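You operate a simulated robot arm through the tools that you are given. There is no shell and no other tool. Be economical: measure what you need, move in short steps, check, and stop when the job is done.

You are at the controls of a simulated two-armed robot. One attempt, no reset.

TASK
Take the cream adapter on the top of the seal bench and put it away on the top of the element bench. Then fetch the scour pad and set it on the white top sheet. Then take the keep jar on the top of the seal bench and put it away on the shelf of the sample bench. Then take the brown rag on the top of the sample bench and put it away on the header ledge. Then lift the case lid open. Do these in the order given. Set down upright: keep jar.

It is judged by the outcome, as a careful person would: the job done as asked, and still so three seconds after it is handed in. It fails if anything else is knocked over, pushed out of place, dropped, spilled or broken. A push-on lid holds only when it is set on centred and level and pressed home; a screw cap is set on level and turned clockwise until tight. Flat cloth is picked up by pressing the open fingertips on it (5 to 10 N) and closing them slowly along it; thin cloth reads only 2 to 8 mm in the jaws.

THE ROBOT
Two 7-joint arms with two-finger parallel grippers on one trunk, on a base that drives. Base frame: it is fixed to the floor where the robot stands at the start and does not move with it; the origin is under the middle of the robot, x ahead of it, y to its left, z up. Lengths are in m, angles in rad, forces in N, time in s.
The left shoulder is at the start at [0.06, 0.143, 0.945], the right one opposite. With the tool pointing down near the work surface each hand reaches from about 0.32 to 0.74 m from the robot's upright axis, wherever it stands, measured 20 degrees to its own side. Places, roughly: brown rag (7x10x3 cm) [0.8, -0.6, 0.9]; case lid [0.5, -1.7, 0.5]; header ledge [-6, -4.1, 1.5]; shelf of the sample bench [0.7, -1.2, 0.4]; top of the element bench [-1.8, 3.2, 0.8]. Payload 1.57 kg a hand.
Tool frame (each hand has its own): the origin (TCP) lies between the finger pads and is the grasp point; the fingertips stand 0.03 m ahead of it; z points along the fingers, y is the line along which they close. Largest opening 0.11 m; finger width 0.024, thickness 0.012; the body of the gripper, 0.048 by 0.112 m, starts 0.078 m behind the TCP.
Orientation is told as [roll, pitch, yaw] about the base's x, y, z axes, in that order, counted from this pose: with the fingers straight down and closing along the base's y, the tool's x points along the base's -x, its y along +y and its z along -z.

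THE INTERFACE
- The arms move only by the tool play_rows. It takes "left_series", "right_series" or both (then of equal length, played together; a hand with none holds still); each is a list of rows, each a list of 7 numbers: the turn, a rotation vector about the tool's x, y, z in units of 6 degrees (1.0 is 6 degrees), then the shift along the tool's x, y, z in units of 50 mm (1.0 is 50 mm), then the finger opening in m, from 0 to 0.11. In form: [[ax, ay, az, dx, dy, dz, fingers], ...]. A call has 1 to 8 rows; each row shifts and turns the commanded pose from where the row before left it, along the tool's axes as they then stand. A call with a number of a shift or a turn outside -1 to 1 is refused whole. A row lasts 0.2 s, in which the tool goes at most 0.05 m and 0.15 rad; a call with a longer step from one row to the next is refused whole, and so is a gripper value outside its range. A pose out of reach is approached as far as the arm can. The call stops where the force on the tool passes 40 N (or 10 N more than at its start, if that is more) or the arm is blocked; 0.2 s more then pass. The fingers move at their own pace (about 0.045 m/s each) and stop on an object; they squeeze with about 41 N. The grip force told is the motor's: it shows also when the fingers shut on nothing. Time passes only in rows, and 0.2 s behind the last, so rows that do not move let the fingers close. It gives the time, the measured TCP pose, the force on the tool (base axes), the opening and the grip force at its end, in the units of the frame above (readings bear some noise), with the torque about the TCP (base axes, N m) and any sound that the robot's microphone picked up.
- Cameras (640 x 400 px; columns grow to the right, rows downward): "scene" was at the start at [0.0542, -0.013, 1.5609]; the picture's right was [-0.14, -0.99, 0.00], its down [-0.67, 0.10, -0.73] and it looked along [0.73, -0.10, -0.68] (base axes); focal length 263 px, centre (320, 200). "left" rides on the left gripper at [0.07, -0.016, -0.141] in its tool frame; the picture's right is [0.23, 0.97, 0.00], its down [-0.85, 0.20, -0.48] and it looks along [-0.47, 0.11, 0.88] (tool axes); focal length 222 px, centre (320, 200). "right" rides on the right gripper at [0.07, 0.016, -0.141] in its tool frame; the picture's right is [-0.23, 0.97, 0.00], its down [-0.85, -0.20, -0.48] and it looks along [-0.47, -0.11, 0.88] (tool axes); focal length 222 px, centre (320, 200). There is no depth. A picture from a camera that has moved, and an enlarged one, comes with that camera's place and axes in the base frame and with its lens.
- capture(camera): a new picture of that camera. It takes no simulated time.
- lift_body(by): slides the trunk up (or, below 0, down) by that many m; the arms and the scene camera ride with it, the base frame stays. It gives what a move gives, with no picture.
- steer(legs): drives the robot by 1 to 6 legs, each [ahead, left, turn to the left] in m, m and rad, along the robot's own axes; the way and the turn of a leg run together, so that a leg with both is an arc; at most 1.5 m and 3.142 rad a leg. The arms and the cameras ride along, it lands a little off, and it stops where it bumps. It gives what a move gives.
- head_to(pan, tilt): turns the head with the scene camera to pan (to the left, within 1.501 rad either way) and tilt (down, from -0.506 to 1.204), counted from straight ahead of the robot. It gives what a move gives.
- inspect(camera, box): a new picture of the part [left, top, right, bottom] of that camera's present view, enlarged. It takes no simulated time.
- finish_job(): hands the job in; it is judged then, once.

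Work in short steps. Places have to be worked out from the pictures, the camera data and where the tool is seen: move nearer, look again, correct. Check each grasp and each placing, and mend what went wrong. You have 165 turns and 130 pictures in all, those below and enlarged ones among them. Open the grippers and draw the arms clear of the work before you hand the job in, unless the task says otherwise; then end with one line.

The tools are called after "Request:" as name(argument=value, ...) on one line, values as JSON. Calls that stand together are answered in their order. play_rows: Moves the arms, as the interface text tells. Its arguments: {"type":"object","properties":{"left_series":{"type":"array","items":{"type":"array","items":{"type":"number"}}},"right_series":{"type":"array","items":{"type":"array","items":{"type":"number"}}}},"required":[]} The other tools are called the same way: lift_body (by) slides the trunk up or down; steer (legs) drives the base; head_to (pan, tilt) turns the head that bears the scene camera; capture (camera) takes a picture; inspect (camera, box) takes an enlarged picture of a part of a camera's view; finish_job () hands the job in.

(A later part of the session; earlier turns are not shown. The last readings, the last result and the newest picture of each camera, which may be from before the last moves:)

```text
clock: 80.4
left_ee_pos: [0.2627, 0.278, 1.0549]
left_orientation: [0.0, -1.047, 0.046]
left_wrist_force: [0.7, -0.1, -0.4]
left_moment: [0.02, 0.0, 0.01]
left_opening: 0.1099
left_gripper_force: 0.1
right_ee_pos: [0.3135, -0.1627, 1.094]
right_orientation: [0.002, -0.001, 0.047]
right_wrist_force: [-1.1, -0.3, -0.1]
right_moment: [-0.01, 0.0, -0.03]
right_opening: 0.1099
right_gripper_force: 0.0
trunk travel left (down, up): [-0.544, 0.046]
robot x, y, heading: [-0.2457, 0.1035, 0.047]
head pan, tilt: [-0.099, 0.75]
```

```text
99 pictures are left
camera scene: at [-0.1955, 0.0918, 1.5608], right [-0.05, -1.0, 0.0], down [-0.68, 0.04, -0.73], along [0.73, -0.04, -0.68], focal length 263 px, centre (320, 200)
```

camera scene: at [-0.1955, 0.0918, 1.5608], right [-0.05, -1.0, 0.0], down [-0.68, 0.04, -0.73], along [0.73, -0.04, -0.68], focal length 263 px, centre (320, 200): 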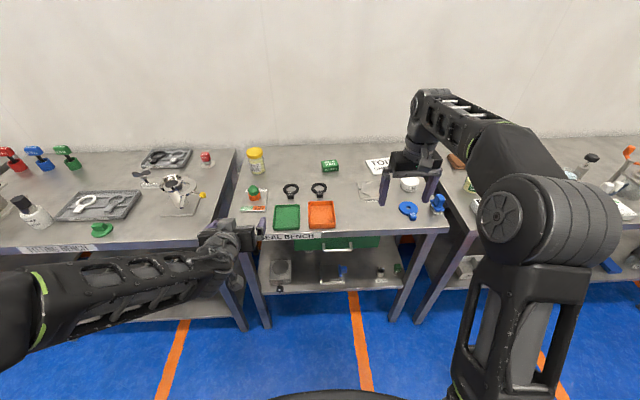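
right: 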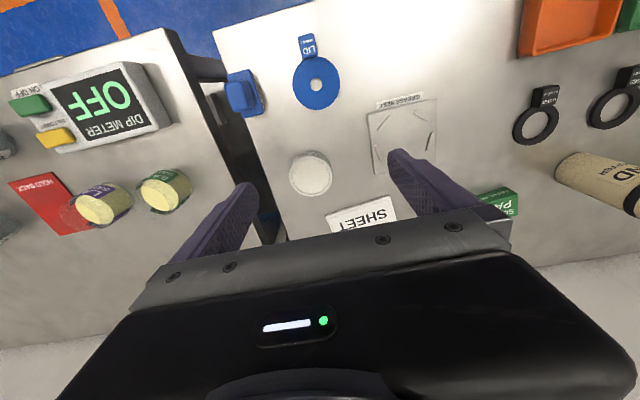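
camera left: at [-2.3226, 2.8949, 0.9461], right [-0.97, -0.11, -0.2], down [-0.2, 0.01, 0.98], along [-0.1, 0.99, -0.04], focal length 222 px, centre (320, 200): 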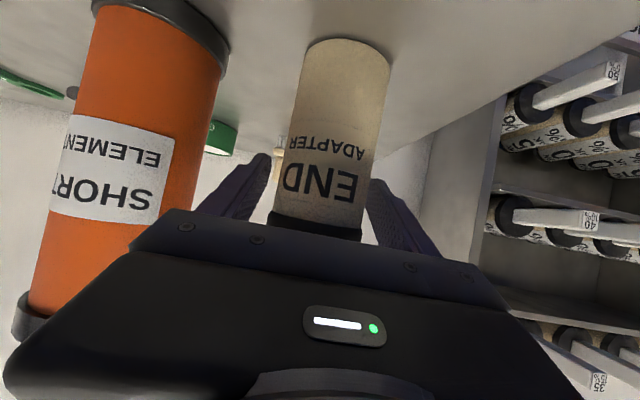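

I drive 0.31 m ahead straightening the heading, then pitch the right hand ~48° while moving toward y≈0.

Request:
steer(legs=[[0.0, 0, -0.047], [0.31, 0, 0]])

Request:
play_rows(right_series=[[0, -1, 0, 0.2, 0.4, 0, 0.11], [0, -1, 0, 0.2, 0.4, 0, 0.11], [0, -1, 0, 0, 0.4, 0, 0.11], [0, -1, 0, 0, 0.4, 0, 0.11], [0, -1, 0, 0, 0.4, 0, 0.11], [0, -1, 0, 0, 0.4, 0, 0.11], [0, -1, 0, 0, 0.4, 0, 0.11], [0, -1, 0, 0, 0.4, 0, 0.11]])

Request:
capture(camera="right")

Request:
capture(camera="scene")

```text
clock: 82.9
left_ee_pos: [0.5805, 0.2502, 1.0539]
left_orientation: [0.001, -1.045, -0.006]
left_wrist_force: [-0.1, 0.7, 0.4]
left_moment: [0.03, 0.02, 0.0]
left_opening: 0.11
left_gripper_force: 0.1
right_ee_pos: [0.6083, -0.1936, 1.0927]
right_orientation: [0.0, -0.001, -0.007]
right_wrist_force: [0.1, -0.7, -0.8]
right_moment: [0.0, 0.02, 0.0]
right_opening: 0.1099
right_gripper_force: 0.0
trunk travel left (down, up): [-0.544, 0.046]
robot x, y, heading: [0.0582, 0.0997, -0.01]
head pan, tilt: [-0.099, 0.75]
```

```text
clock: 84.7
left_ee_pos: [0.5798, 0.2513, 1.0552]
left_orientation: [-0.001, -1.048, -0.007]
left_wrist_force: [-0.3, -0.3, 0.0]
left_moment: [-0.01, -0.01, -0.04]
left_opening: 0.1103
left_gripper_force: 0.1
right_ee_pos: [0.588, -0.0316, 1.0935]
right_orientation: [0.0, -0.839, -0.004]
right_wrist_force: [0.0, -0.3, 0.2]
right_moment: [0.01, -0.05, -0.01]
right_opening: 0.1098
right_gripper_force: 0.1
trunk travel left (down, up): [-0.544, 0.046]
robot x, y, heading: [0.0596, 0.098, -0.005]
head pan, tilt: [-0.099, 0.75]
```

```text
98 pictures are left
camera right: at [0.4352, -0.0151, 1.135], right [0.16, 0.97, 0.17], down [0.21, -0.2, 0.96], along [0.96, -0.11, -0.24], focal length 222 px, centre (320, 200)
```

right: 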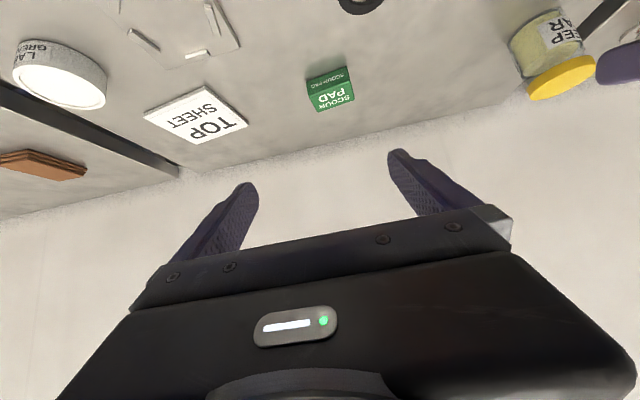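

```text
97 pictures are left
camera scene: at [0.1132, 0.0879, 1.5608], right [-0.11, -0.99, 0.0], down [-0.68, 0.07, -0.73], along [0.73, -0.08, -0.68], focal length 263 px, centre (320, 200)
```

scene: 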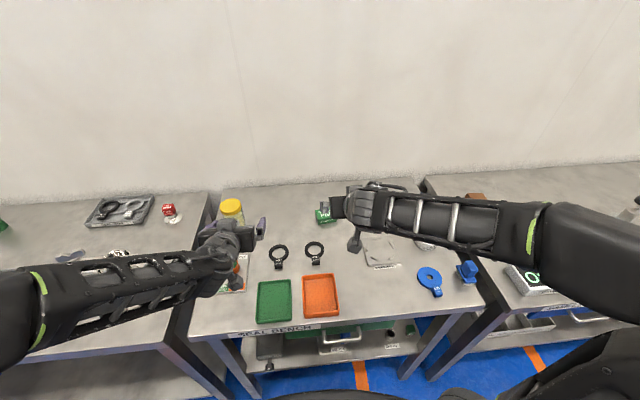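

I enlarge the pad in the right camera to locate it.

Request:
inspect(camera="right", box=[130, 50, 370, 200])

```text
2.67 times, centred on (250, 125) of right
camera zoom: at [0.4352, -0.0151, 1.135], right [0.16, 0.97, 0.17], down [0.21, -0.2, 0.96], along [0.96, -0.11, -0.24], focal length 592 px, centre (507, 400)
```

zoom: 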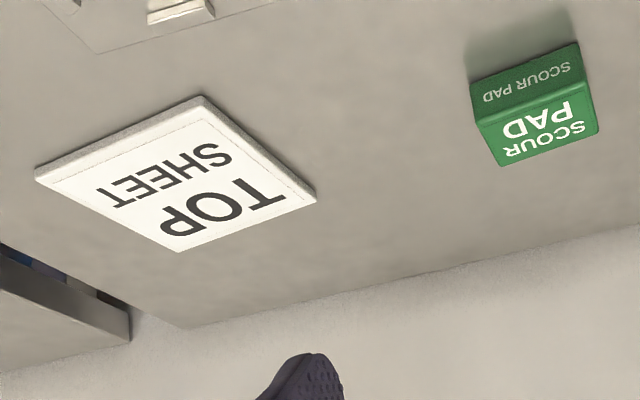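

Pad centre ≈ (0.755, -0.005), 65 mm wide, 31 mm high; sheet centre ≈ (0.747, -0.233). I approach the pad to z≈0.93.

Request:
play_rows(right_series=[[0, 0, 0, 0.074, 0.108, 0.895, 0.11], [0, 0, 0, 0.074, 0.108, 0.895, 0.11], [0, 0, 0, 0.074, 0.108, 0.895, 0.11], [0, 0, 0, 0.074, 0.108, 0.895, 0.11], [0, 0, 0, 0.074, 0.108, 0.895, 0.11], [0, 0, 0, 0, 0, 0, 0.11]])

Request:
capture(camera="right")

Request:
inspect(camera="scene", box=[260, 160, 440, 280])

```text
clock: 86.1
left_ee_pos: [0.581, 0.2496, 1.0558]
left_orientation: [0.0, -1.047, -0.006]
left_wrist_force: [0.3, -0.5, 0.7]
left_moment: [-0.01, -0.01, 0.01]
left_opening: 0.1099
left_gripper_force: 0.1
right_ee_pos: [0.7434, -0.0062, 0.9313]
right_orientation: [0.0, -0.837, -0.007]
right_wrist_force: [0.1, 0.3, -0.2]
right_moment: [-0.01, 0.01, 0.03]
right_opening: 0.1099
right_gripper_force: 0.2
trunk travel left (down, up): [-0.544, 0.046]
robot x, y, heading: [0.0591, 0.0981, -0.006]
head pan, tilt: [-0.099, 0.75]
```

```text
95 pictures are left
camera right: at [0.5899, 0.0098, 0.9718], right [0.16, 0.97, 0.17], down [0.21, -0.2, 0.96], along [0.96, -0.11, -0.24], focal length 222 px, centre (320, 200)
```

right: 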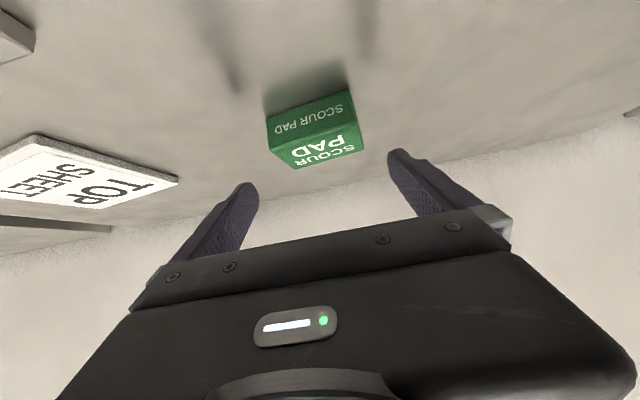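

```text
3.33 times, centred on (350, 220) of scene
camera zoom: at [0.1126, 0.0876, 1.5608], right [-0.11, -0.99, 0.0], down [-0.68, 0.07, -0.73], along [0.73, -0.08, -0.68], focal length 876 px, centre (220, 133)
```

zoom: 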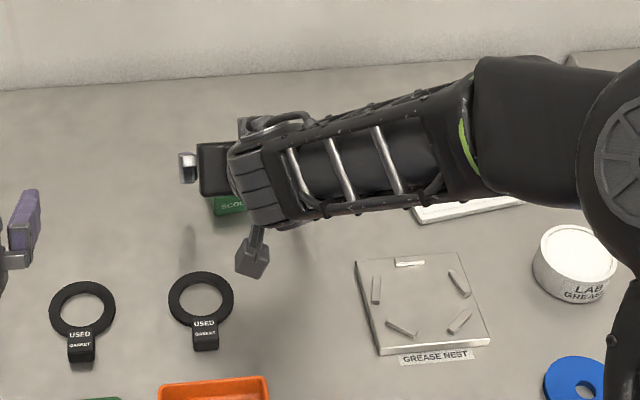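

Pad confirmed, yawed ~0.12 rad. I align yaw, descend 38 mm, then close.

Request:
play_rows(right_series=[[-0.8, 0, -0.72, 0, 0, 0, 0.11], [0, 0, 0, 0.3, 0, 0.27, 0.11], [0, 0, 0, 0.26, 0, 0.23, 0.11], [0, 0, 0, 0, 0, 0, 0.11]])

Request:
capture(camera="right")

```text
clock: 87.1
left_ee_pos: [0.581, 0.2503, 1.055]
left_orientation: [0.0, -1.047, -0.005]
left_wrist_force: [-0.5, 0.2, 0.5]
left_moment: [0.0, 0.01, -0.01]
left_opening: 0.1098
left_gripper_force: 0.0
right_ee_pos: [0.7426, -0.0074, 0.8926]
right_orientation: [-0.001, -0.838, 0.107]
right_wrist_force: [0.1, -0.1, -0.1]
right_moment: [0.0, 0.02, 0.0]
right_opening: 0.1099
right_gripper_force: 0.2
trunk travel left (down, up): [-0.544, 0.046]
robot x, y, heading: [0.0568, 0.0961, -0.01]
head pan, tilt: [-0.099, 0.75]
```

```text
93 pictures are left
camera right: at [0.5891, -0.0072, 0.9331], right [0.05, 0.98, 0.17], down [0.24, -0.18, 0.96], along [0.97, -0.01, -0.24], focal length 222 px, centre (320, 200)
```

right: 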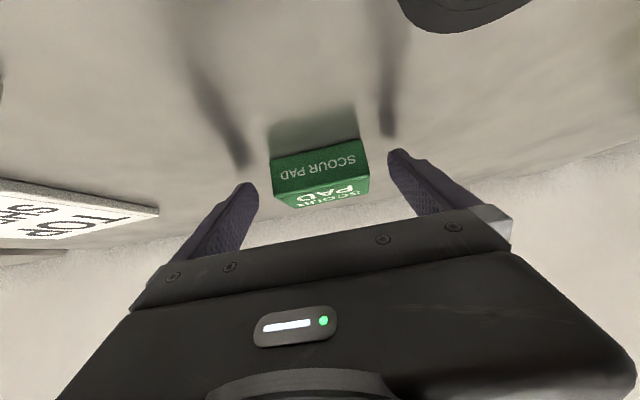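

The pad lies between the fingertips. I close.

Request:
play_rows(right_series=[[0, 0, 0, 0, 0, 0, 0.04], [0, 0, 0, 0, 0, 0, 0.04], [0, 0, 0, 0, 0, 0, 0.04], [0, 0, 0, 0, 0, 0, 0.04], [0, 0, 0, 0, 0, 0, 0.04]])

Request:
capture(camera="right")

```text
clock: 88.3
left_ee_pos: [0.5802, 0.2499, 1.0544]
left_orientation: [-0.001, -1.049, -0.005]
left_wrist_force: [-0.2, 0.4, -0.9]
left_moment: [0.02, -0.01, 0.0]
left_opening: 0.1102
left_gripper_force: 0.1
right_ee_pos: [0.7424, -0.0072, 0.8916]
right_orientation: [-0.001, -0.838, 0.106]
right_wrist_force: [-0.5, 0.7, -0.1]
right_moment: [0.03, 0.02, 0.0]
right_opening: 0.069
right_gripper_force: 37.2
trunk travel left (down, up): [-0.544, 0.046]
robot x, y, heading: [0.0577, 0.1001, -0.003]
head pan, tilt: [-0.099, 0.75]
```

```text
92 pictures are left
camera right: at [0.5891, -0.0074, 0.9332], right [0.05, 0.98, 0.17], down [0.24, -0.18, 0.96], along [0.97, -0.01, -0.24], focal length 222 px, centre (320, 200)
```

right: 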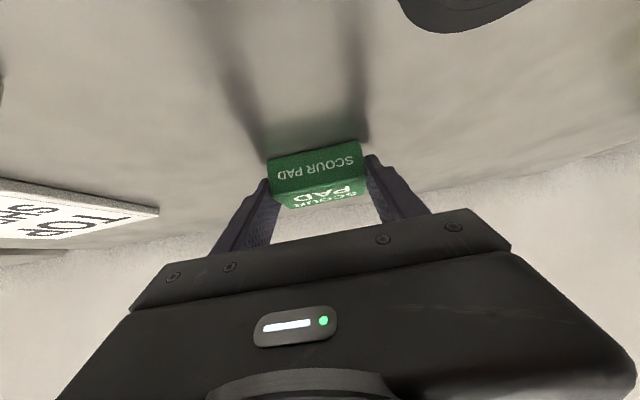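

Gripped at 69 mm. I lift 5 cm and carry it sideways over the sheet.

Request:
play_rows(right_series=[[0, 0, 0, -0.72, 0, -0.65, 0.04], [0, 0, 0, 0.085, -0.905, -0.094, 0.04], [0, 0, 0, 0.085, -0.905, -0.094, 0.04], [0, 0, 0, 0.085, -0.905, -0.094, 0.04], [0, 0, 0, 0.085, -0.905, -0.094, 0.04], [0, 0, 0, 0.085, -0.905, -0.094, 0.04], [0, 0, 0, 0, 0, 0, 0.04]])

Request:
capture(camera="right")

Request:
capture(camera="scene")

```text
clock: 89.9
left_ee_pos: [0.5806, 0.2507, 1.0541]
left_orientation: [0.001, -1.049, -0.007]
left_wrist_force: [-0.1, 0.7, 0.3]
left_moment: [-0.06, -0.02, -0.02]
left_opening: 0.1101
left_gripper_force: 0.0
right_ee_pos: [0.7372, -0.2344, 0.9404]
right_orientation: [-0.002, -0.839, 0.109]
right_wrist_force: [0.3, -1.3, 0.2]
right_moment: [0.0, 0.0, -0.04]
right_opening: 0.0688
right_gripper_force: 41.2
trunk travel left (down, up): [-0.544, 0.046]
robot x, y, heading: [0.0562, 0.095, -0.009]
head pan, tilt: [-0.099, 0.75]
```

```text
91 pictures are left
camera right: at [0.584, -0.2355, 0.981], right [0.05, 0.98, 0.17], down [0.24, -0.17, 0.96], along [0.97, -0.01, -0.24], focal length 222 px, centre (320, 200)
```

right: 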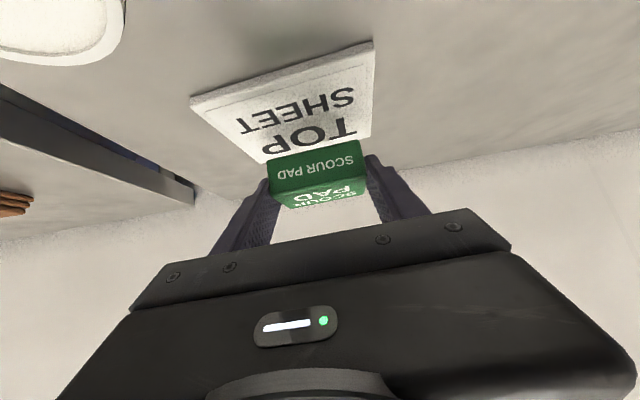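

```text
90 pictures are left
camera scene: at [0.1134, 0.0881, 1.5608], right [-0.11, -0.99, 0.0], down [-0.68, 0.07, -0.73], along [0.73, -0.08, -0.68], focal length 263 px, centre (320, 200)
```

scene: 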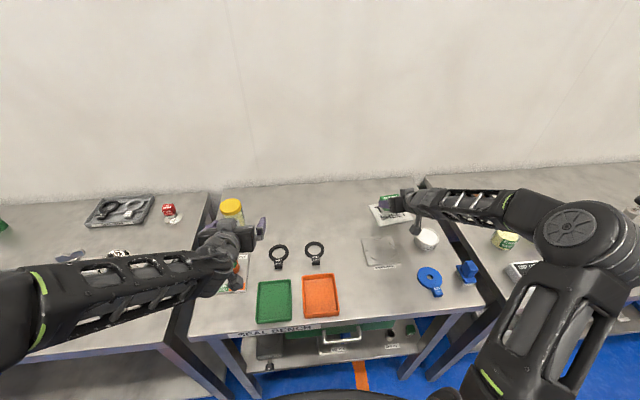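

Pad is over the sheet. I lower it: 32 mm, then fine steps.

Request:
play_rows(right_series=[[0, 0, 0, 0.4, 0, 0.36, 0.04], [0, 0, 0, 0.075, 0, 0.067, 0.04], [0, 0, 0, 0.03, 0, 0.027, 0.04], [0, 0, 0, 0.03, 0, 0.027, 0.04], [0, 0, 0, 0, 0, 0, 0.04]])

Request:
capture(camera="right")

```text
clock: 91.1
left_ee_pos: [0.5801, 0.2503, 1.0557]
left_orientation: [0.0, -1.046, -0.005]
left_wrist_force: [0.5, 0.6, -0.7]
left_moment: [-0.02, 0.05, 0.0]
left_opening: 0.1104
left_gripper_force: 0.1
right_ee_pos: [0.7364, -0.2346, 0.9032]
right_orientation: [0.0, -0.838, 0.107]
right_wrist_force: [-0.1, 0.2, -0.6]
right_moment: [-0.01, 0.0, 0.01]
right_opening: 0.0689
right_gripper_force: 40.9
trunk travel left (down, up): [-0.544, 0.046]
robot x, y, heading: [0.0602, 0.0966, -0.006]
head pan, tilt: [-0.099, 0.75]
```

```text
89 pictures are left
camera right: at [0.5824, -0.2346, 0.9449], right [0.05, 0.98, 0.17], down [0.24, -0.18, 0.96], along [0.97, -0.01, -0.24], focal length 222 px, centre (320, 200)
```

right: 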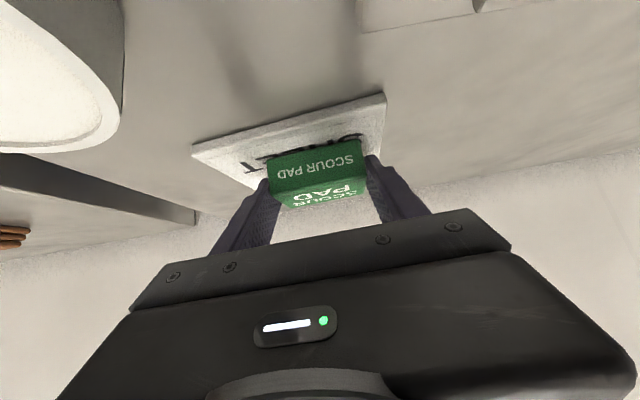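

The pad sits ~1.2 cm left of sheet centre; I shift it right, then lower to contact.

Request:
play_rows(right_series=[[0, 0, 0, 0, -0.24, 0, 0.04], [0, 0, 0, 0.03, 0, 0.027, 0.04], [0, 0, 0, 0.03, 0, 0.027, 0.04], [0, 0, 0, 0, 0, 0, 0.04]])

```text
clock: 92.1
left_ee_pos: [0.5802, 0.2496, 1.0536]
left_orientation: [0.0, -1.048, -0.007]
left_wrist_force: [0.1, 0.6, 0.5]
left_moment: [0.0, 0.03, 0.01]
left_opening: 0.1102
left_gripper_force: 0.0
right_ee_pos: [0.7364, -0.2471, 0.9009]
right_orientation: [-0.003, -0.842, 0.106]
right_wrist_force: [1.5, -0.7, 6.5]
right_moment: [-0.02, -0.18, -0.01]
right_opening: 0.0687
right_gripper_force: 41.2
trunk travel left (down, up): [-0.544, 0.046]
robot x, y, heading: [0.0593, 0.0979, -0.005]
head pan, tilt: [-0.099, 0.75]
```

Contact at 7 N. I release and raise the hand away along the tool axis.

Request:
play_rows(right_series=[[0, 0, 0, 0, 0, 0, 0.085], [0, 0, 0, 0, 0, 0, 0.1], [0, 0, 0, 0, 0, 0, 0.1], [0, 0, 0, 0, 0, -0.8, 0.1], [0, 0, 0, 0, 0, -0.8, 0.1], [0, 0, 0, 0, 0, -0.8, 0.1], [0, 0, 0, 0, 0, -0.8, 0.11]])

Request:
capture(camera="right")

Request:
capture(camera="left")

```text
clock: 93.7
left_ee_pos: [0.5795, 0.25, 1.0559]
left_orientation: [0.001, -1.049, -0.006]
left_wrist_force: [0.8, 0.4, 0.5]
left_moment: [0.03, 0.01, -0.04]
left_opening: 0.11
left_gripper_force: 0.1
right_ee_pos: [0.618, -0.2579, 1.0059]
right_orientation: [-0.002, -0.837, 0.111]
right_wrist_force: [0.1, 0.2, -0.4]
right_moment: [-0.08, 0.03, -0.03]
right_opening: 0.1101
right_gripper_force: 0.0
trunk travel left (down, up): [-0.544, 0.046]
robot x, y, heading: [0.0606, 0.0962, -0.013]
head pan, tilt: [-0.099, 0.75]
```

```text
88 pictures are left
camera right: at [0.465, -0.2587, 1.0474], right [0.04, 0.98, 0.17], down [0.24, -0.17, 0.96], along [0.97, 0.0, -0.24], focal length 222 px, centre (320, 200)
```

right: 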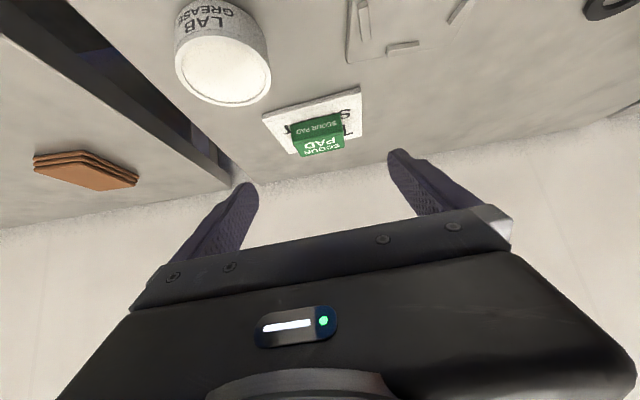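

```text
87 pictures are left
camera left: at [0.4225, 0.2345, 1.0643], right [-0.11, 0.97, -0.2], down [0.01, 0.2, 0.98], along [0.99, 0.1, -0.04], focal length 222 px, centre (320, 200)
```

left: 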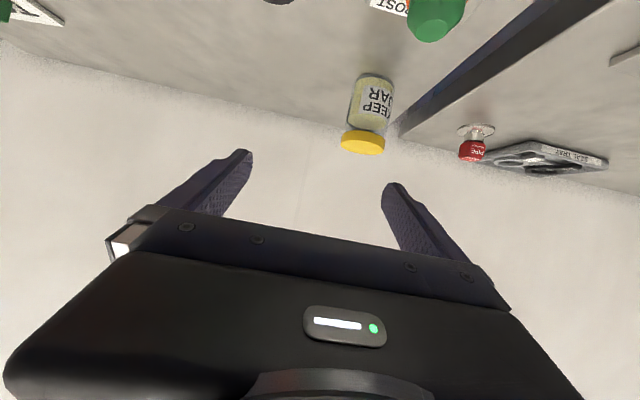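

The pad is on the sheet. Now the jar: centre ≈ (0.762, 0.317); the step post stands in front of it, so I use a steeper ~40° tilt and approach from above-front.

Request:
play_rows(left_series=[[0, 0.84, 0, 0, 0, -0.2, 0.11], [0, 0.84, 0, 0, 0, 0, 0.11], [0, 0.83, 0, 0, 0, 0, 0.11], [0, 0.83, 0, 0, 0, 0, 0.11], [0, 0, 0, -0.24, 0.335, 0.3, 0.11], [0, 0, 0, -0.24, 0.335, 0.3, 0.11], [0, 0, 0, -0.24, 0.335, 0.3, 0.11], [0, 0, 0, -0.24, 0.335, 0.3, 0.11]])

Request:
capture(camera="left")

Request:
capture(camera="scene")

```text
clock: 95.5
left_ee_pos: [0.6485, 0.3163, 1.0441]
left_orientation: [-0.001, -0.696, -0.008]
left_wrist_force: [-0.3, 0.2, 0.7]
left_moment: [0.01, -0.01, 0.02]
left_opening: 0.1102
left_gripper_force: 0.0
right_ee_pos: [0.6204, -0.2598, 1.0061]
right_orientation: [0.001, -0.837, 0.107]
right_wrist_force: [-0.6, 0.5, -0.1]
right_moment: [0.0, -0.03, 0.0]
right_opening: 0.11
right_gripper_force: 0.1
trunk travel left (down, up): [-0.544, 0.046]
robot x, y, heading: [0.063, 0.097, -0.011]
head pan, tilt: [-0.099, 0.75]
```

```text
86 pictures are left
camera left: at [0.5041, 0.3015, 1.1065], right [-0.17, 0.97, -0.15], down [0.35, 0.2, 0.92], along [0.92, 0.1, -0.37], focal length 222 px, centre (320, 200)
```

left: 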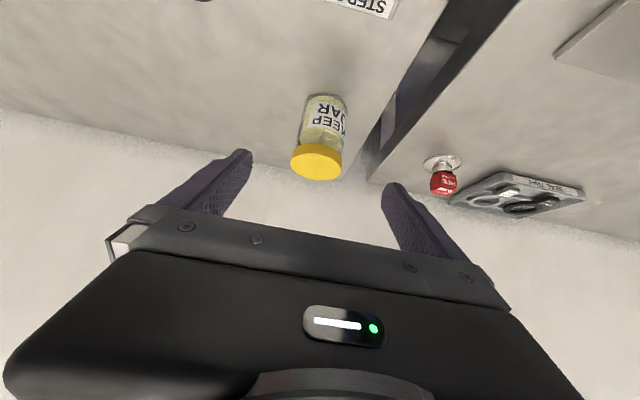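

```text
85 pictures are left
camera scene: at [0.1137, 0.0878, 1.5608], right [-0.11, -0.99, 0.0], down [-0.68, 0.07, -0.73], along [0.73, -0.08, -0.68], focal length 263 px, centre (320, 200)
```

scene: 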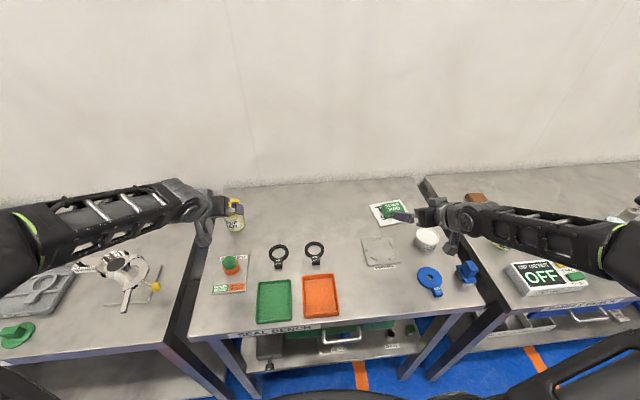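

Jar centre refined to (0.768, 0.315). I slide in along the tool axis.

Request:
play_rows(left_series=[[0, 0, 0, -0.04, 0, 0.89, 0.11], [0, 0, 0, -0.04, 0, 0.89, 0.11], [0, 0, 0, -0.04, 0, 0.89, 0.11], [0, 0, 0, 0, 0, 0, 0.11]])

Request:
capture(camera="left")

```text
clock: 96.5
left_ee_pos: [0.7371, 0.3181, 0.944]
left_orientation: [0.001, -0.7, -0.008]
left_wrist_force: [-0.2, 0.0, 1.5]
left_moment: [-0.02, 0.03, -0.07]
left_opening: 0.11
left_gripper_force: 0.0
right_ee_pos: [0.6193, -0.2583, 1.0066]
right_orientation: [0.0, -0.838, 0.106]
right_wrist_force: [-1.1, 0.5, -0.4]
right_moment: [-0.02, -0.02, -0.03]
right_opening: 0.1099
right_gripper_force: 0.1
trunk travel left (down, up): [-0.544, 0.046]
robot x, y, heading: [0.0582, 0.0986, -0.008]
head pan, tilt: [-0.099, 0.75]
```

```text
84 pictures are left
camera left: at [0.5926, 0.3016, 1.0061], right [-0.17, 0.98, -0.15], down [0.35, 0.2, 0.92], along [0.92, 0.1, -0.37], focal length 222 px, centre (320, 200)
```

left: 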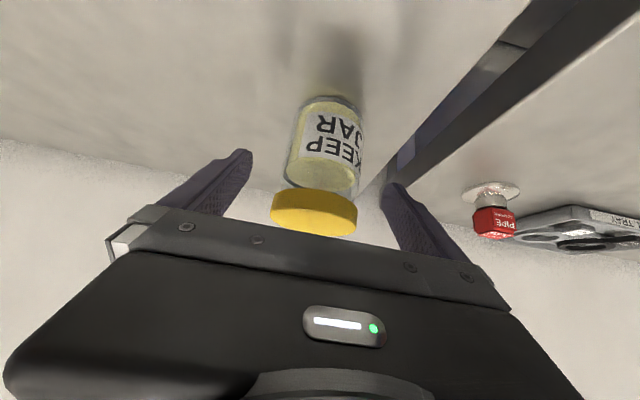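

Last step in to z≈0.918, leaving clearance between lid and palm, then close.

Request:
play_rows(left_series=[[0, 0, 0, -0.05, -0.02, 0.38, 0.11], [0, 0, 0, -0.05, -0.02, 0.38, 0.11], [0, 0, 0, 0, 0, 0, 0.11]])

Request:
capture(camera="left")

```text
clock: 97.3
left_ee_pos: [0.7653, 0.3128, 0.9179]
left_orientation: [-0.001, -0.699, -0.008]
left_wrist_force: [-0.8, 0.0, -0.7]
left_moment: [-0.03, 0.04, 0.01]
left_opening: 0.11
left_gripper_force: 0.1
right_ee_pos: [0.6205, -0.259, 1.0056]
right_orientation: [0.0, -0.838, 0.107]
right_wrist_force: [-0.3, 0.0, -0.6]
right_moment: [0.01, -0.01, -0.01]
right_opening: 0.1099
right_gripper_force: 0.1
trunk travel left (down, up): [-0.544, 0.046]
robot x, y, heading: [0.0595, 0.0974, -0.007]
head pan, tilt: [-0.099, 0.75]
```

```text
83 pictures are left
camera left: at [0.6215, 0.2985, 0.9813], right [-0.17, 0.97, -0.15], down [0.35, 0.2, 0.92], along [0.92, 0.1, -0.37], focal length 222 px, centre (320, 200)
```

left: 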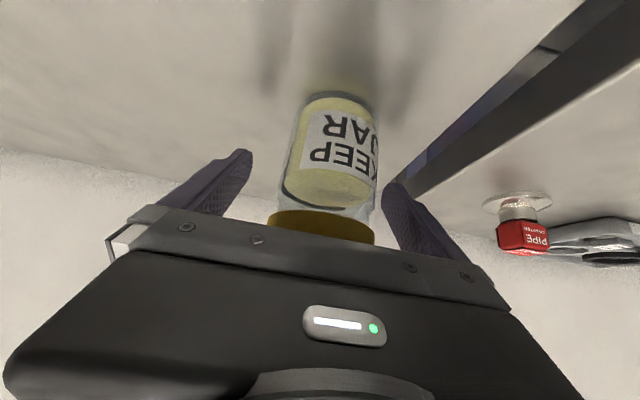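

I shift 4 mm to centre and close.

Request:
play_rows(left_series=[[0, 0, 0, 0, 0.08, 0, 0.11], [0, 0, 0, 0, 0, 0, 0.05], [0, 0, 0, 0, 0, 0, 0.05], [0, 0, 0, 0, 0, 0, 0.05], [0, 0, 0, 0, 0, 0, 0.05], [0, 0, 0, 0, 0, 0, 0.05]])

Request:
capture(camera="left")

```text
clock: 98.7
left_ee_pos: [0.7656, 0.3181, 0.9188]
left_orientation: [0.0, -0.695, -0.008]
left_wrist_force: [-0.6, 0.6, -0.5]
left_moment: [-0.05, 0.0, -0.03]
left_opening: 0.0652
left_gripper_force: 35.3
right_ee_pos: [0.62, -0.2589, 1.0067]
right_orientation: [0.0, -0.836, 0.107]
right_wrist_force: [0.2, 0.1, -0.1]
right_moment: [-0.01, 0.0, -0.01]
right_opening: 0.11
right_gripper_force: 0.0
trunk travel left (down, up): [-0.544, 0.046]
robot x, y, heading: [0.0587, 0.0993, -0.01]
head pan, tilt: [-0.099, 0.75]
```

```text
82 pictures are left
camera left: at [0.6211, 0.3026, 0.9814], right [-0.17, 0.98, -0.15], down [0.35, 0.2, 0.92], along [0.92, 0.1, -0.37], focal length 222 px, centre (320, 200)
```

left: 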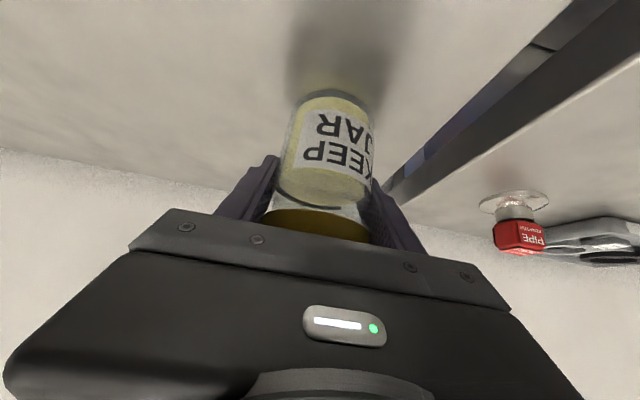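

Gripped at 65 mm. I lift 12 cm, then retract 16 cm.

Request:
play_rows(left_series=[[0, 0, 0, -0.514, 0, -0.613, 0.05], [0, 0, 0, -0.514, 0, -0.613, 0.05], [0, 0, 0, -0.514, 0, -0.613, 0.05], [0, 0, 0, 0.613, 0, -0.514, 0.05], [0, 0, 0, 0.613, 0, -0.514, 0.05], [0, 0, 0, 0.613, 0, -0.514, 0.05], [0, 0, 0, 0.613, 0, -0.514, 0.05], [0, 0, 0, 0, 0, 0, 0.05]])

Request:
head_to(pan=-1.0, tilt=0.6)

Request:
capture(camera="scene")

Request:
capture(camera="left")

```text
clock: 100.5
left_ee_pos: [0.6047, 0.319, 1.0396]
left_orientation: [0.0, -0.697, -0.006]
left_wrist_force: [-0.9, 0.7, -2.1]
left_moment: [-0.01, 0.01, -0.02]
left_opening: 0.0652
left_gripper_force: 41.0
right_ee_pos: [0.6203, -0.259, 1.0055]
right_orientation: [0.0, -0.839, 0.106]
right_wrist_force: [0.6, 0.5, -1.4]
right_moment: [-0.01, 0.01, -0.04]
right_opening: 0.1103
right_gripper_force: 0.0
trunk travel left (down, up): [-0.544, 0.046]
robot x, y, heading: [0.0594, 0.0981, -0.008]
head pan, tilt: [-0.099, 0.75]
```

```text
clock: 101.7
left_ee_pos: [0.6052, 0.3195, 1.0404]
left_orientation: [-0.001, -0.697, -0.007]
left_wrist_force: [0.3, 0.9, -2.0]
left_moment: [0.0, -0.02, 0.06]
left_opening: 0.0651
left_gripper_force: 41.0
right_ee_pos: [0.619, -0.2588, 1.0055]
right_orientation: [-0.001, -0.836, 0.106]
right_wrist_force: [0.6, -0.5, 0.4]
right_moment: [-0.01, -0.03, -0.02]
right_opening: 0.1103
right_gripper_force: 0.0
trunk travel left (down, up): [-0.544, 0.046]
robot x, y, heading: [0.0566, 0.0988, -0.006]
head pan, tilt: [-1.0, 0.6]
```

```text
81 pictures are left
camera scene: at [0.0783, 0.0218, 1.5737], right [-0.84, -0.54, 0.0], down [-0.3, 0.48, -0.82], along [0.44, -0.7, -0.57], focal length 263 px, centre (320, 200)
```

scene: 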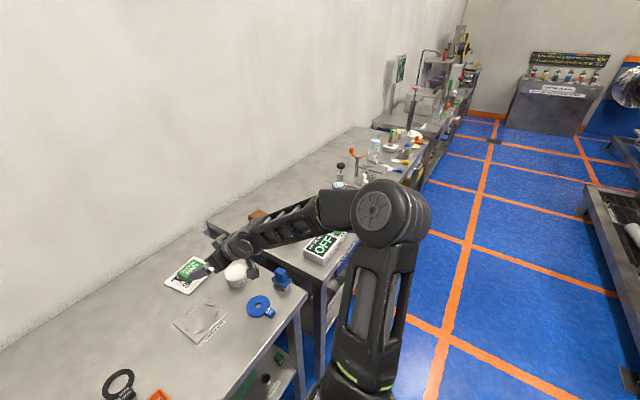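

```text
80 pictures are left
camera left: at [0.4608, 0.3043, 1.1032], right [-0.17, 0.98, -0.15], down [0.35, 0.2, 0.92], along [0.92, 0.1, -0.37], focal length 222 px, centre (320, 200)
```

left: 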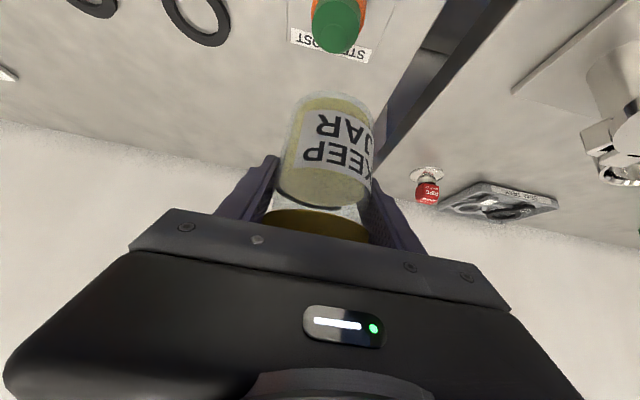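

I back off 0.5 m, slide right 1.25 m to the sample bench, and look at its shelf.

Request:
steer(legs=[[-0.48, 0, 0.007], [0, -1.25, 0]])

Request:
head_to(pan=0.0, tilt=0.7)

Request:
capture(camera="scene")

```text
clock: 110.4
left_ee_pos: [0.1314, -0.9148, 1.0408]
left_orientation: [0.001, -0.696, 0.007]
left_wrist_force: [-0.3, -0.3, -2.0]
left_moment: [0.03, 0.0, -0.01]
left_opening: 0.0648
left_gripper_force: 41.6
right_ee_pos: [0.1539, -1.4932, 1.0051]
right_orientation: [-0.001, -0.837, 0.119]
right_wrist_force: [0.2, -0.6, -0.1]
right_moment: [0.0, -0.02, -0.01]
right_opening: 0.1098
right_gripper_force: 0.0
trunk travel left (down, up): [-0.544, 0.046]
robot x, y, heading: [-0.4095, -1.142, 0.005]
head pan, tilt: [-1.0, 0.6]
```

```text
clock: 111.7
left_ee_pos: [0.1307, -0.9149, 1.0397]
left_orientation: [0.0, -0.697, 0.004]
left_wrist_force: [0.5, 0.6, -2.4]
left_moment: [-0.02, 0.02, 0.0]
left_opening: 0.0649
left_gripper_force: 41.2
right_ee_pos: [0.1509, -1.4938, 1.0053]
right_orientation: [-0.001, -0.837, 0.118]
right_wrist_force: [0.0, 0.0, 0.0]
right_moment: [0.04, 0.0, 0.0]
right_opening: 0.1099
right_gripper_force: 0.0
trunk travel left (down, up): [-0.544, 0.046]
robot x, y, heading: [-0.4091, -1.1477, 0.006]
head pan, tilt: [0.0, 0.7]
```

```text
79 pictures are left
camera scene: at [-0.3552, -1.1449, 1.565], right [0.0, -1.0, 0.0], down [-0.64, 0.0, -0.76], along [0.76, 0.0, -0.64], focal length 263 px, centre (320, 200)
```

scene: 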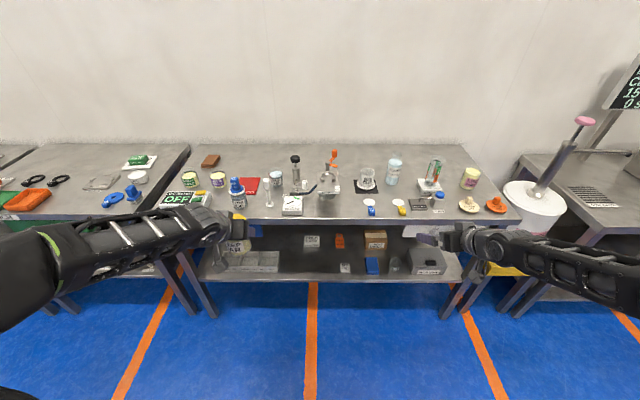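

I lower the trunk 0.42 m to look into the shelf.

Request:
lift_body(by=-0.42)

Request:
head_to(pan=0.0, tilt=0.55)

Request:
capture(camera="scene")

Request:
inspect(camera="scene", box=[190, 150, 480, 320])

```text
refused: -0.42 is not a number from -0.4 to 0.4
```

```text
clock: 112.4
left_ee_pos: [0.1309, -0.9145, 1.0396]
left_orientation: [-0.001, -0.697, 0.005]
left_wrist_force: [0.5, 0.6, -2.0]
left_moment: [0.0, -0.01, 0.0]
left_opening: 0.0648
left_gripper_force: 41.1
right_ee_pos: [0.1521, -1.4927, 1.0056]
right_orientation: [0.001, -0.838, 0.12]
right_wrist_force: [-0.1, -0.2, -0.6]
right_moment: [0.04, 0.03, -0.03]
right_opening: 0.1099
right_gripper_force: 0.0
trunk travel left (down, up): [-0.544, 0.046]
robot x, y, heading: [-0.4121, -1.1455, 0.01]
head pan, tilt: [0.0, 0.55]
```

```text
78 pictures are left
camera scene: at [-0.3504, -1.1447, 1.5781], right [0.01, -1.0, 0.0], down [-0.52, 0.0, -0.85], along [0.85, 0.0, -0.52], focal length 263 px, centre (320, 200)
```

scene: 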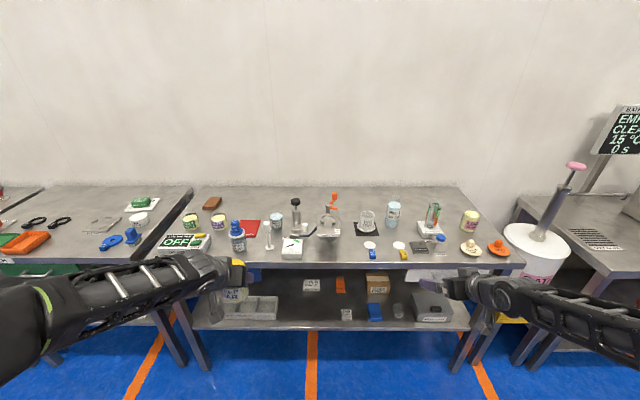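

```text
2.21 times, centred on (335, 235) of scene
camera zoom: at [-0.3504, -1.1447, 1.5781], right [0.01, -1.0, 0.0], down [-0.52, 0.0, -0.85], along [0.85, 0.0, -0.52], focal length 580 px, centre (287, 123)
```

zoom: 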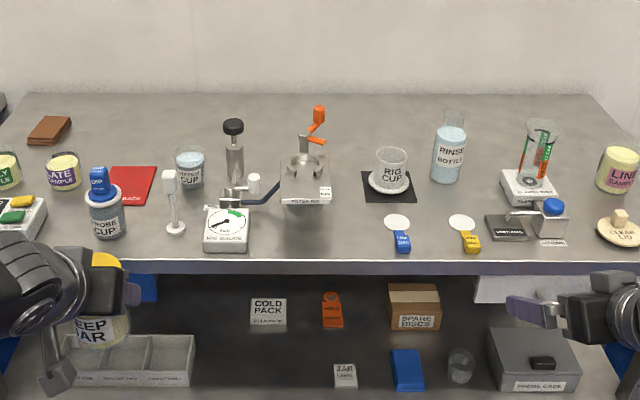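

Request:
lift_body(by=-0.4)

Request:
capture(camera="scene")

Request:
inspect(camera="scene", box=[190, 80, 510, 260])

```text
clock: 116.2
left_ee_pos: [0.1311, -0.9148, 0.6393]
left_orientation: [0.001, -0.696, 0.006]
left_wrist_force: [0.0, 0.1, -2.4]
left_moment: [0.02, 0.01, 0.02]
left_opening: 0.065
left_gripper_force: 40.9
right_ee_pos: [0.1536, -1.4945, 0.6052]
right_orientation: [-0.001, -0.839, 0.118]
right_wrist_force: [-0.2, 0.5, -0.5]
right_moment: [0.04, -0.01, -0.03]
right_opening: 0.1098
right_gripper_force: 0.0
trunk travel left (down, up): [-0.144, 0.446]
robot x, y, heading: [-0.41, -1.1471, 0.002]
head pan, tilt: [0.0, 0.55]
```

```text
76 pictures are left
camera scene: at [-0.3505, -1.1448, 1.1782], right [0.01, -1.0, 0.0], down [-0.52, 0.0, -0.85], along [0.85, 0.0, -0.52], focal length 263 px, centre (320, 200)
```

scene: 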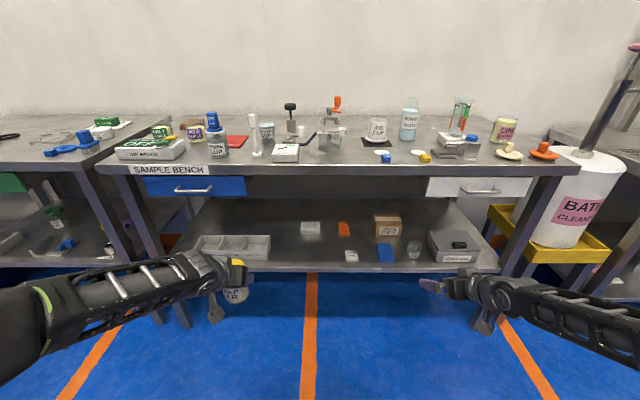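

```text
2.00 times, centred on (350, 170) of scene
camera zoom: at [-0.3505, -1.1448, 1.1782], right [0.01, -1.0, 0.0], down [-0.52, 0.0, -0.85], along [0.85, 0.0, -0.52], focal length 526 px, centre (260, 260)
```

zoom: 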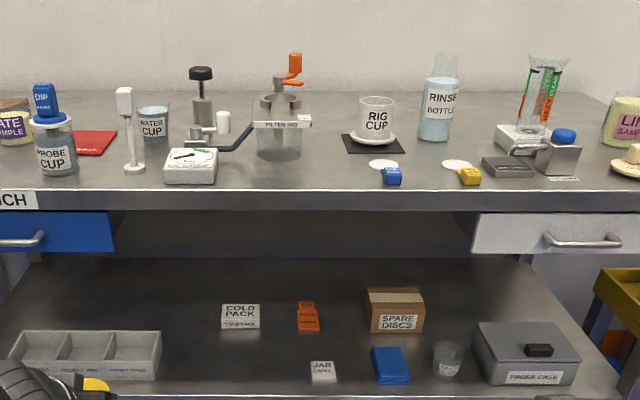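

I retract the right hand 15 cm for safety, then drive nearer: right 0.1 m and ahead 0.2 m, and look with the left camera.

Request:
play_rows(right_series=[[0, 0, 0, 0.669, 0, -0.743, 0.11], [0, 0, 0, 0.669, 0, -0.743, 0.11], [0, 0, 0, 0.669, 0, -0.743, 0.11]])

Request:
steer(legs=[[0, -0.1, 0], [0.18, 0, 0]])

Request:
capture(camera="left")

Request:
capture(camera="scene")

```text
clock: 117.0
left_ee_pos: [0.1302, -0.9149, 0.6416]
left_orientation: [0.003, -0.698, 0.003]
left_wrist_force: [-0.3, -0.1, -0.7]
left_moment: [0.02, 0.01, 0.05]
left_opening: 0.0649
left_gripper_force: 40.9
right_ee_pos: [0.002, -1.5109, 0.6055]
right_orientation: [-0.004, -0.835, 0.121]
right_wrist_force: [0.3, -1.7, -0.2]
right_moment: [0.08, -0.01, 0.02]
right_opening: 0.11
right_gripper_force: 0.1
trunk travel left (down, up): [-0.144, 0.446]
robot x, y, heading: [-0.4103, -1.1444, 0.007]
head pan, tilt: [0.0, 0.55]
```

```text
clock: 119.3
left_ee_pos: [0.31, -1.0145, 0.6408]
left_orientation: [-0.001, -0.697, 0.003]
left_wrist_force: [-0.6, -0.1, -1.6]
left_moment: [0.01, 0.01, -0.01]
left_opening: 0.0648
left_gripper_force: 41.6
right_ee_pos: [0.182, -1.6091, 0.6057]
right_orientation: [0.0, -0.838, 0.12]
right_wrist_force: [0.0, -0.6, -0.3]
right_moment: [-0.05, -0.01, -0.01]
right_opening: 0.11
right_gripper_force: 0.2
trunk travel left (down, up): [-0.144, 0.446]
robot x, y, heading: [-0.2359, -1.2412, 0.001]
head pan, tilt: [0.0, 0.55]
```

```text
74 pictures are left
camera left: at [0.1665, -1.0316, 0.7033], right [-0.18, 0.97, -0.15], down [0.35, 0.2, 0.92], along [0.92, 0.11, -0.37], focal length 222 px, centre (320, 200)
```

left: 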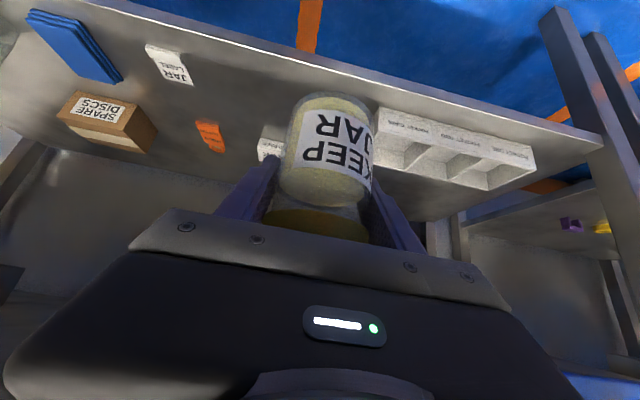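

```text
73 pictures are left
camera scene: at [-0.1711, -1.2441, 1.1782], right [0.0, -1.0, 0.0], down [-0.52, 0.0, -0.85], along [0.85, 0.0, -0.52], focal length 263 px, centre (320, 200)
```

scene: 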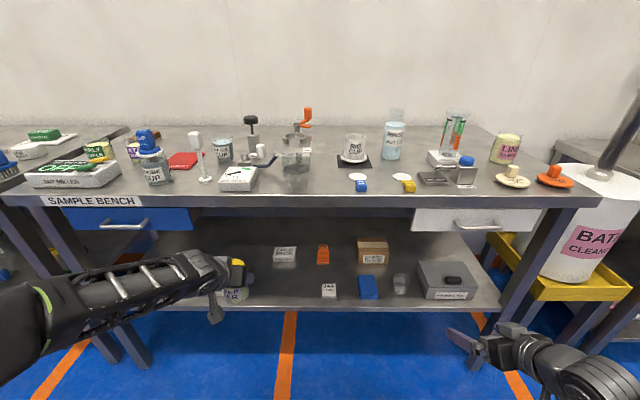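

Target spot (0.505, -1.10) on the shelf (z≈0.40) is free. I drive 0.1 m ahead, then extend forward-down-right.

Request:
steer(legs=[[0.1, 0, 0]])

Request:
play_rows(left_series=[[0, 0, 0, 0.02, -0.425, 0.765, 0.05], [0, 0, 0, 0.02, -0.425, 0.765, 0.05], [0, 0, 0, 0.02, -0.425, 0.765, 0.05], [0, 0, 0, 0.02, -0.425, 0.765, 0.05], [0, 0, 0, 0, 0, 0, 0.05]])

Request:
capture(camera="left")

Request:
capture(camera="scene")

```text
clock: 120.4
left_ee_pos: [0.4122, -1.0159, 0.6406]
left_orientation: [0.001, -0.695, 0.003]
left_wrist_force: [0.2, 0.2, -2.6]
left_moment: [0.0, 0.01, -0.05]
left_opening: 0.0649
left_gripper_force: 41.0
right_ee_pos: [0.2827, -1.6101, 0.6062]
right_orientation: [0.0, -0.837, 0.116]
right_wrist_force: [-0.2, 0.3, -0.4]
right_moment: [0.04, 0.01, 0.02]
right_opening: 0.1098
right_gripper_force: 0.0
trunk travel left (down, up): [-0.144, 0.446]
robot x, y, heading: [-0.131, -1.2417, 0.004]
head pan, tilt: [0.0, 0.55]
```

```text
clock: 121.6
left_ee_pos: [0.5077, -1.1001, 0.5217]
left_orientation: [-0.001, -0.696, 0.003]
left_wrist_force: [0.4, 0.3, -2.6]
left_moment: [0.0, -0.01, 0.01]
left_opening: 0.0649
left_gripper_force: 40.6
right_ee_pos: [0.2852, -1.6092, 0.6052]
right_orientation: [-0.001, -0.838, 0.117]
right_wrist_force: [-0.2, 0.3, 0.5]
right_moment: [0.0, 0.01, 0.0]
right_opening: 0.1101
right_gripper_force: 0.1
trunk travel left (down, up): [-0.144, 0.446]
robot x, y, heading: [-0.1319, -1.2444, 0.001]
head pan, tilt: [0.0, 0.55]
```

```text
72 pictures are left
camera left: at [0.3637, -1.1165, 0.5842], right [-0.18, 0.97, -0.15], down [0.35, 0.2, 0.92], along [0.92, 0.11, -0.37], focal length 222 px, centre (320, 200)
```

left: 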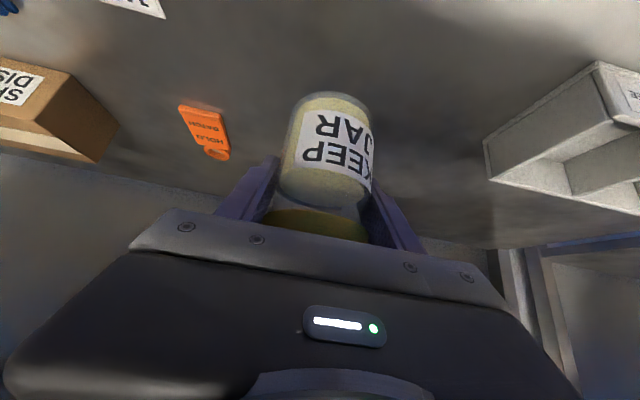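

```text
71 pictures are left
camera scene: at [-0.0689, -1.2438, 1.1782], right [0.0, -1.0, 0.0], down [-0.52, 0.0, -0.85], along [0.85, 0.0, -0.52], focal length 263 px, centre (320, 200)
```

scene: 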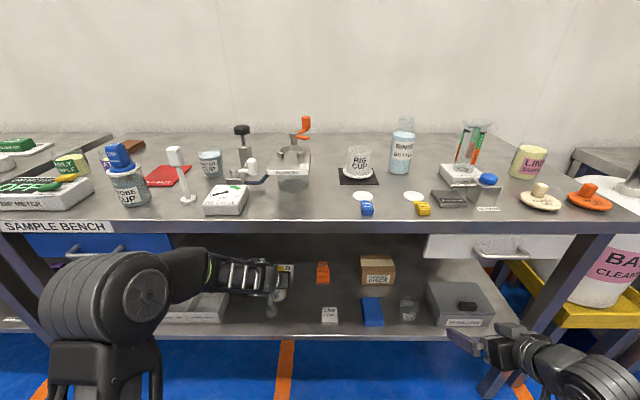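

Position good. I lower 5 cm, then 3 mm steps until contact.

Request:
play_rows(left_series=[[0, 0, 0, 0.32, 0, 0.383, 0.05], [0, 0, 0, 0.32, 0, 0.383, 0.05], [0, 0, 0, 0.039, 0, 0.046, 0.05], [0, 0, 0, 0.039, 0, 0.046, 0.05], [0, 0, 0, 0, 0, 0, 0.05]])

Request:
capture(camera="left")

```text
clock: 122.8
left_ee_pos: [0.508, -1.1, 0.4636]
left_orientation: [-0.001, -0.696, 0.004]
left_wrist_force: [0.4, 0.4, -1.7]
left_moment: [0.01, -0.01, 0.0]
left_opening: 0.0648
left_gripper_force: 41.0
right_ee_pos: [0.283, -1.6091, 0.6058]
right_orientation: [0.0, -0.839, 0.117]
right_wrist_force: [-0.6, -0.9, 0.5]
right_moment: [-0.01, -0.02, 0.01]
right_opening: 0.11
right_gripper_force: 0.0
trunk travel left (down, up): [-0.144, 0.446]
robot x, y, heading: [-0.1223, -1.2392, 0.008]
head pan, tilt: [0.0, 0.55]
```

```text
70 pictures are left
camera left: at [0.3638, -1.1167, 0.527], right [-0.18, 0.97, -0.15], down [0.35, 0.2, 0.92], along [0.92, 0.11, -0.37], focal length 222 px, centre (320, 200)
```

left: 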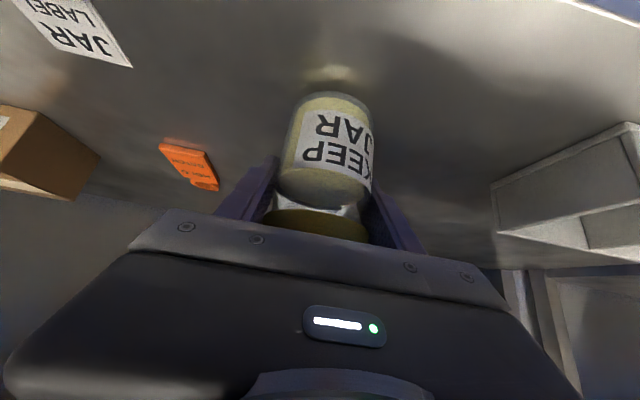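

Still a small gap; continue with fine steps.

Request:
play_rows(left_series=[[0, 0, 0, 0.032, 0, 0.038, 0.05], [0, 0, 0, 0.032, 0, 0.038, 0.05], [0, 0, 0, 0.026, 0, 0.031, 0.05], [0, 0, 0, 0, 0, 0, 0.05]])

```text
clock: 123.8
left_ee_pos: [0.5087, -1.1002, 0.4581]
left_orientation: [0.001, -0.698, 0.004]
left_wrist_force: [-1.7, -0.6, 5.8]
left_moment: [-0.13, 0.32, -0.02]
left_opening: 0.0649
left_gripper_force: 40.9
right_ee_pos: [0.2832, -1.6099, 0.6068]
right_orientation: [-0.001, -0.838, 0.115]
right_wrist_force: [0.0, 0.9, -0.7]
right_moment: [-0.01, -0.03, 0.02]
right_opening: 0.11
right_gripper_force: 0.1
trunk travel left (down, up): [-0.144, 0.446]
robot x, y, heading: [-0.132, -1.2416, 0.003]
head pan, tilt: [0.0, 0.55]
```

Contact at ~8 N, as expected at z=0.458. I open the fingers and look.

Request:
play_rows(left_series=[[0, 0, 0, 0, 0, 0, 0.08], [0, 0, 0, 0, 0, 0, 0.1], [0, 0, 0, 0, 0, 0, 0.1], [0, 0, 0, 0, 0, 0, 0.1]])

Request:
capture(camera="left")

```text
clock: 124.8
left_ee_pos: [0.509, -1.0995, 0.4576]
left_orientation: [0.001, -0.696, 0.005]
left_wrist_force: [-0.1, 0.4, -0.1]
left_moment: [0.01, 0.01, 0.0]
left_opening: 0.0999
left_gripper_force: 0.1
right_ee_pos: [0.2839, -1.6104, 0.606]
right_orientation: [0.0, -0.838, 0.118]
right_wrist_force: [0.3, -0.6, -0.4]
right_moment: [-0.03, 0.0, 0.0]
right_opening: 0.11
right_gripper_force: 0.1
trunk travel left (down, up): [-0.144, 0.446]
robot x, y, heading: [-0.1301, -1.2449, 0.001]
head pan, tilt: [0.0, 0.55]
```

```text
69 pictures are left
camera left: at [0.364, -1.1166, 0.5204], right [-0.18, 0.97, -0.15], down [0.35, 0.2, 0.92], along [0.92, 0.11, -0.37], focal length 222 px, centre (320, 200)
```

left: 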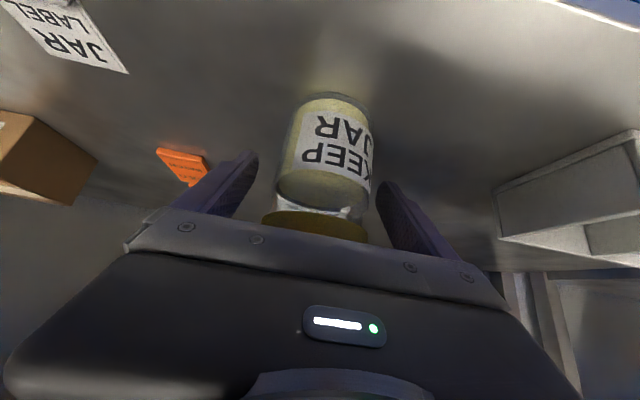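

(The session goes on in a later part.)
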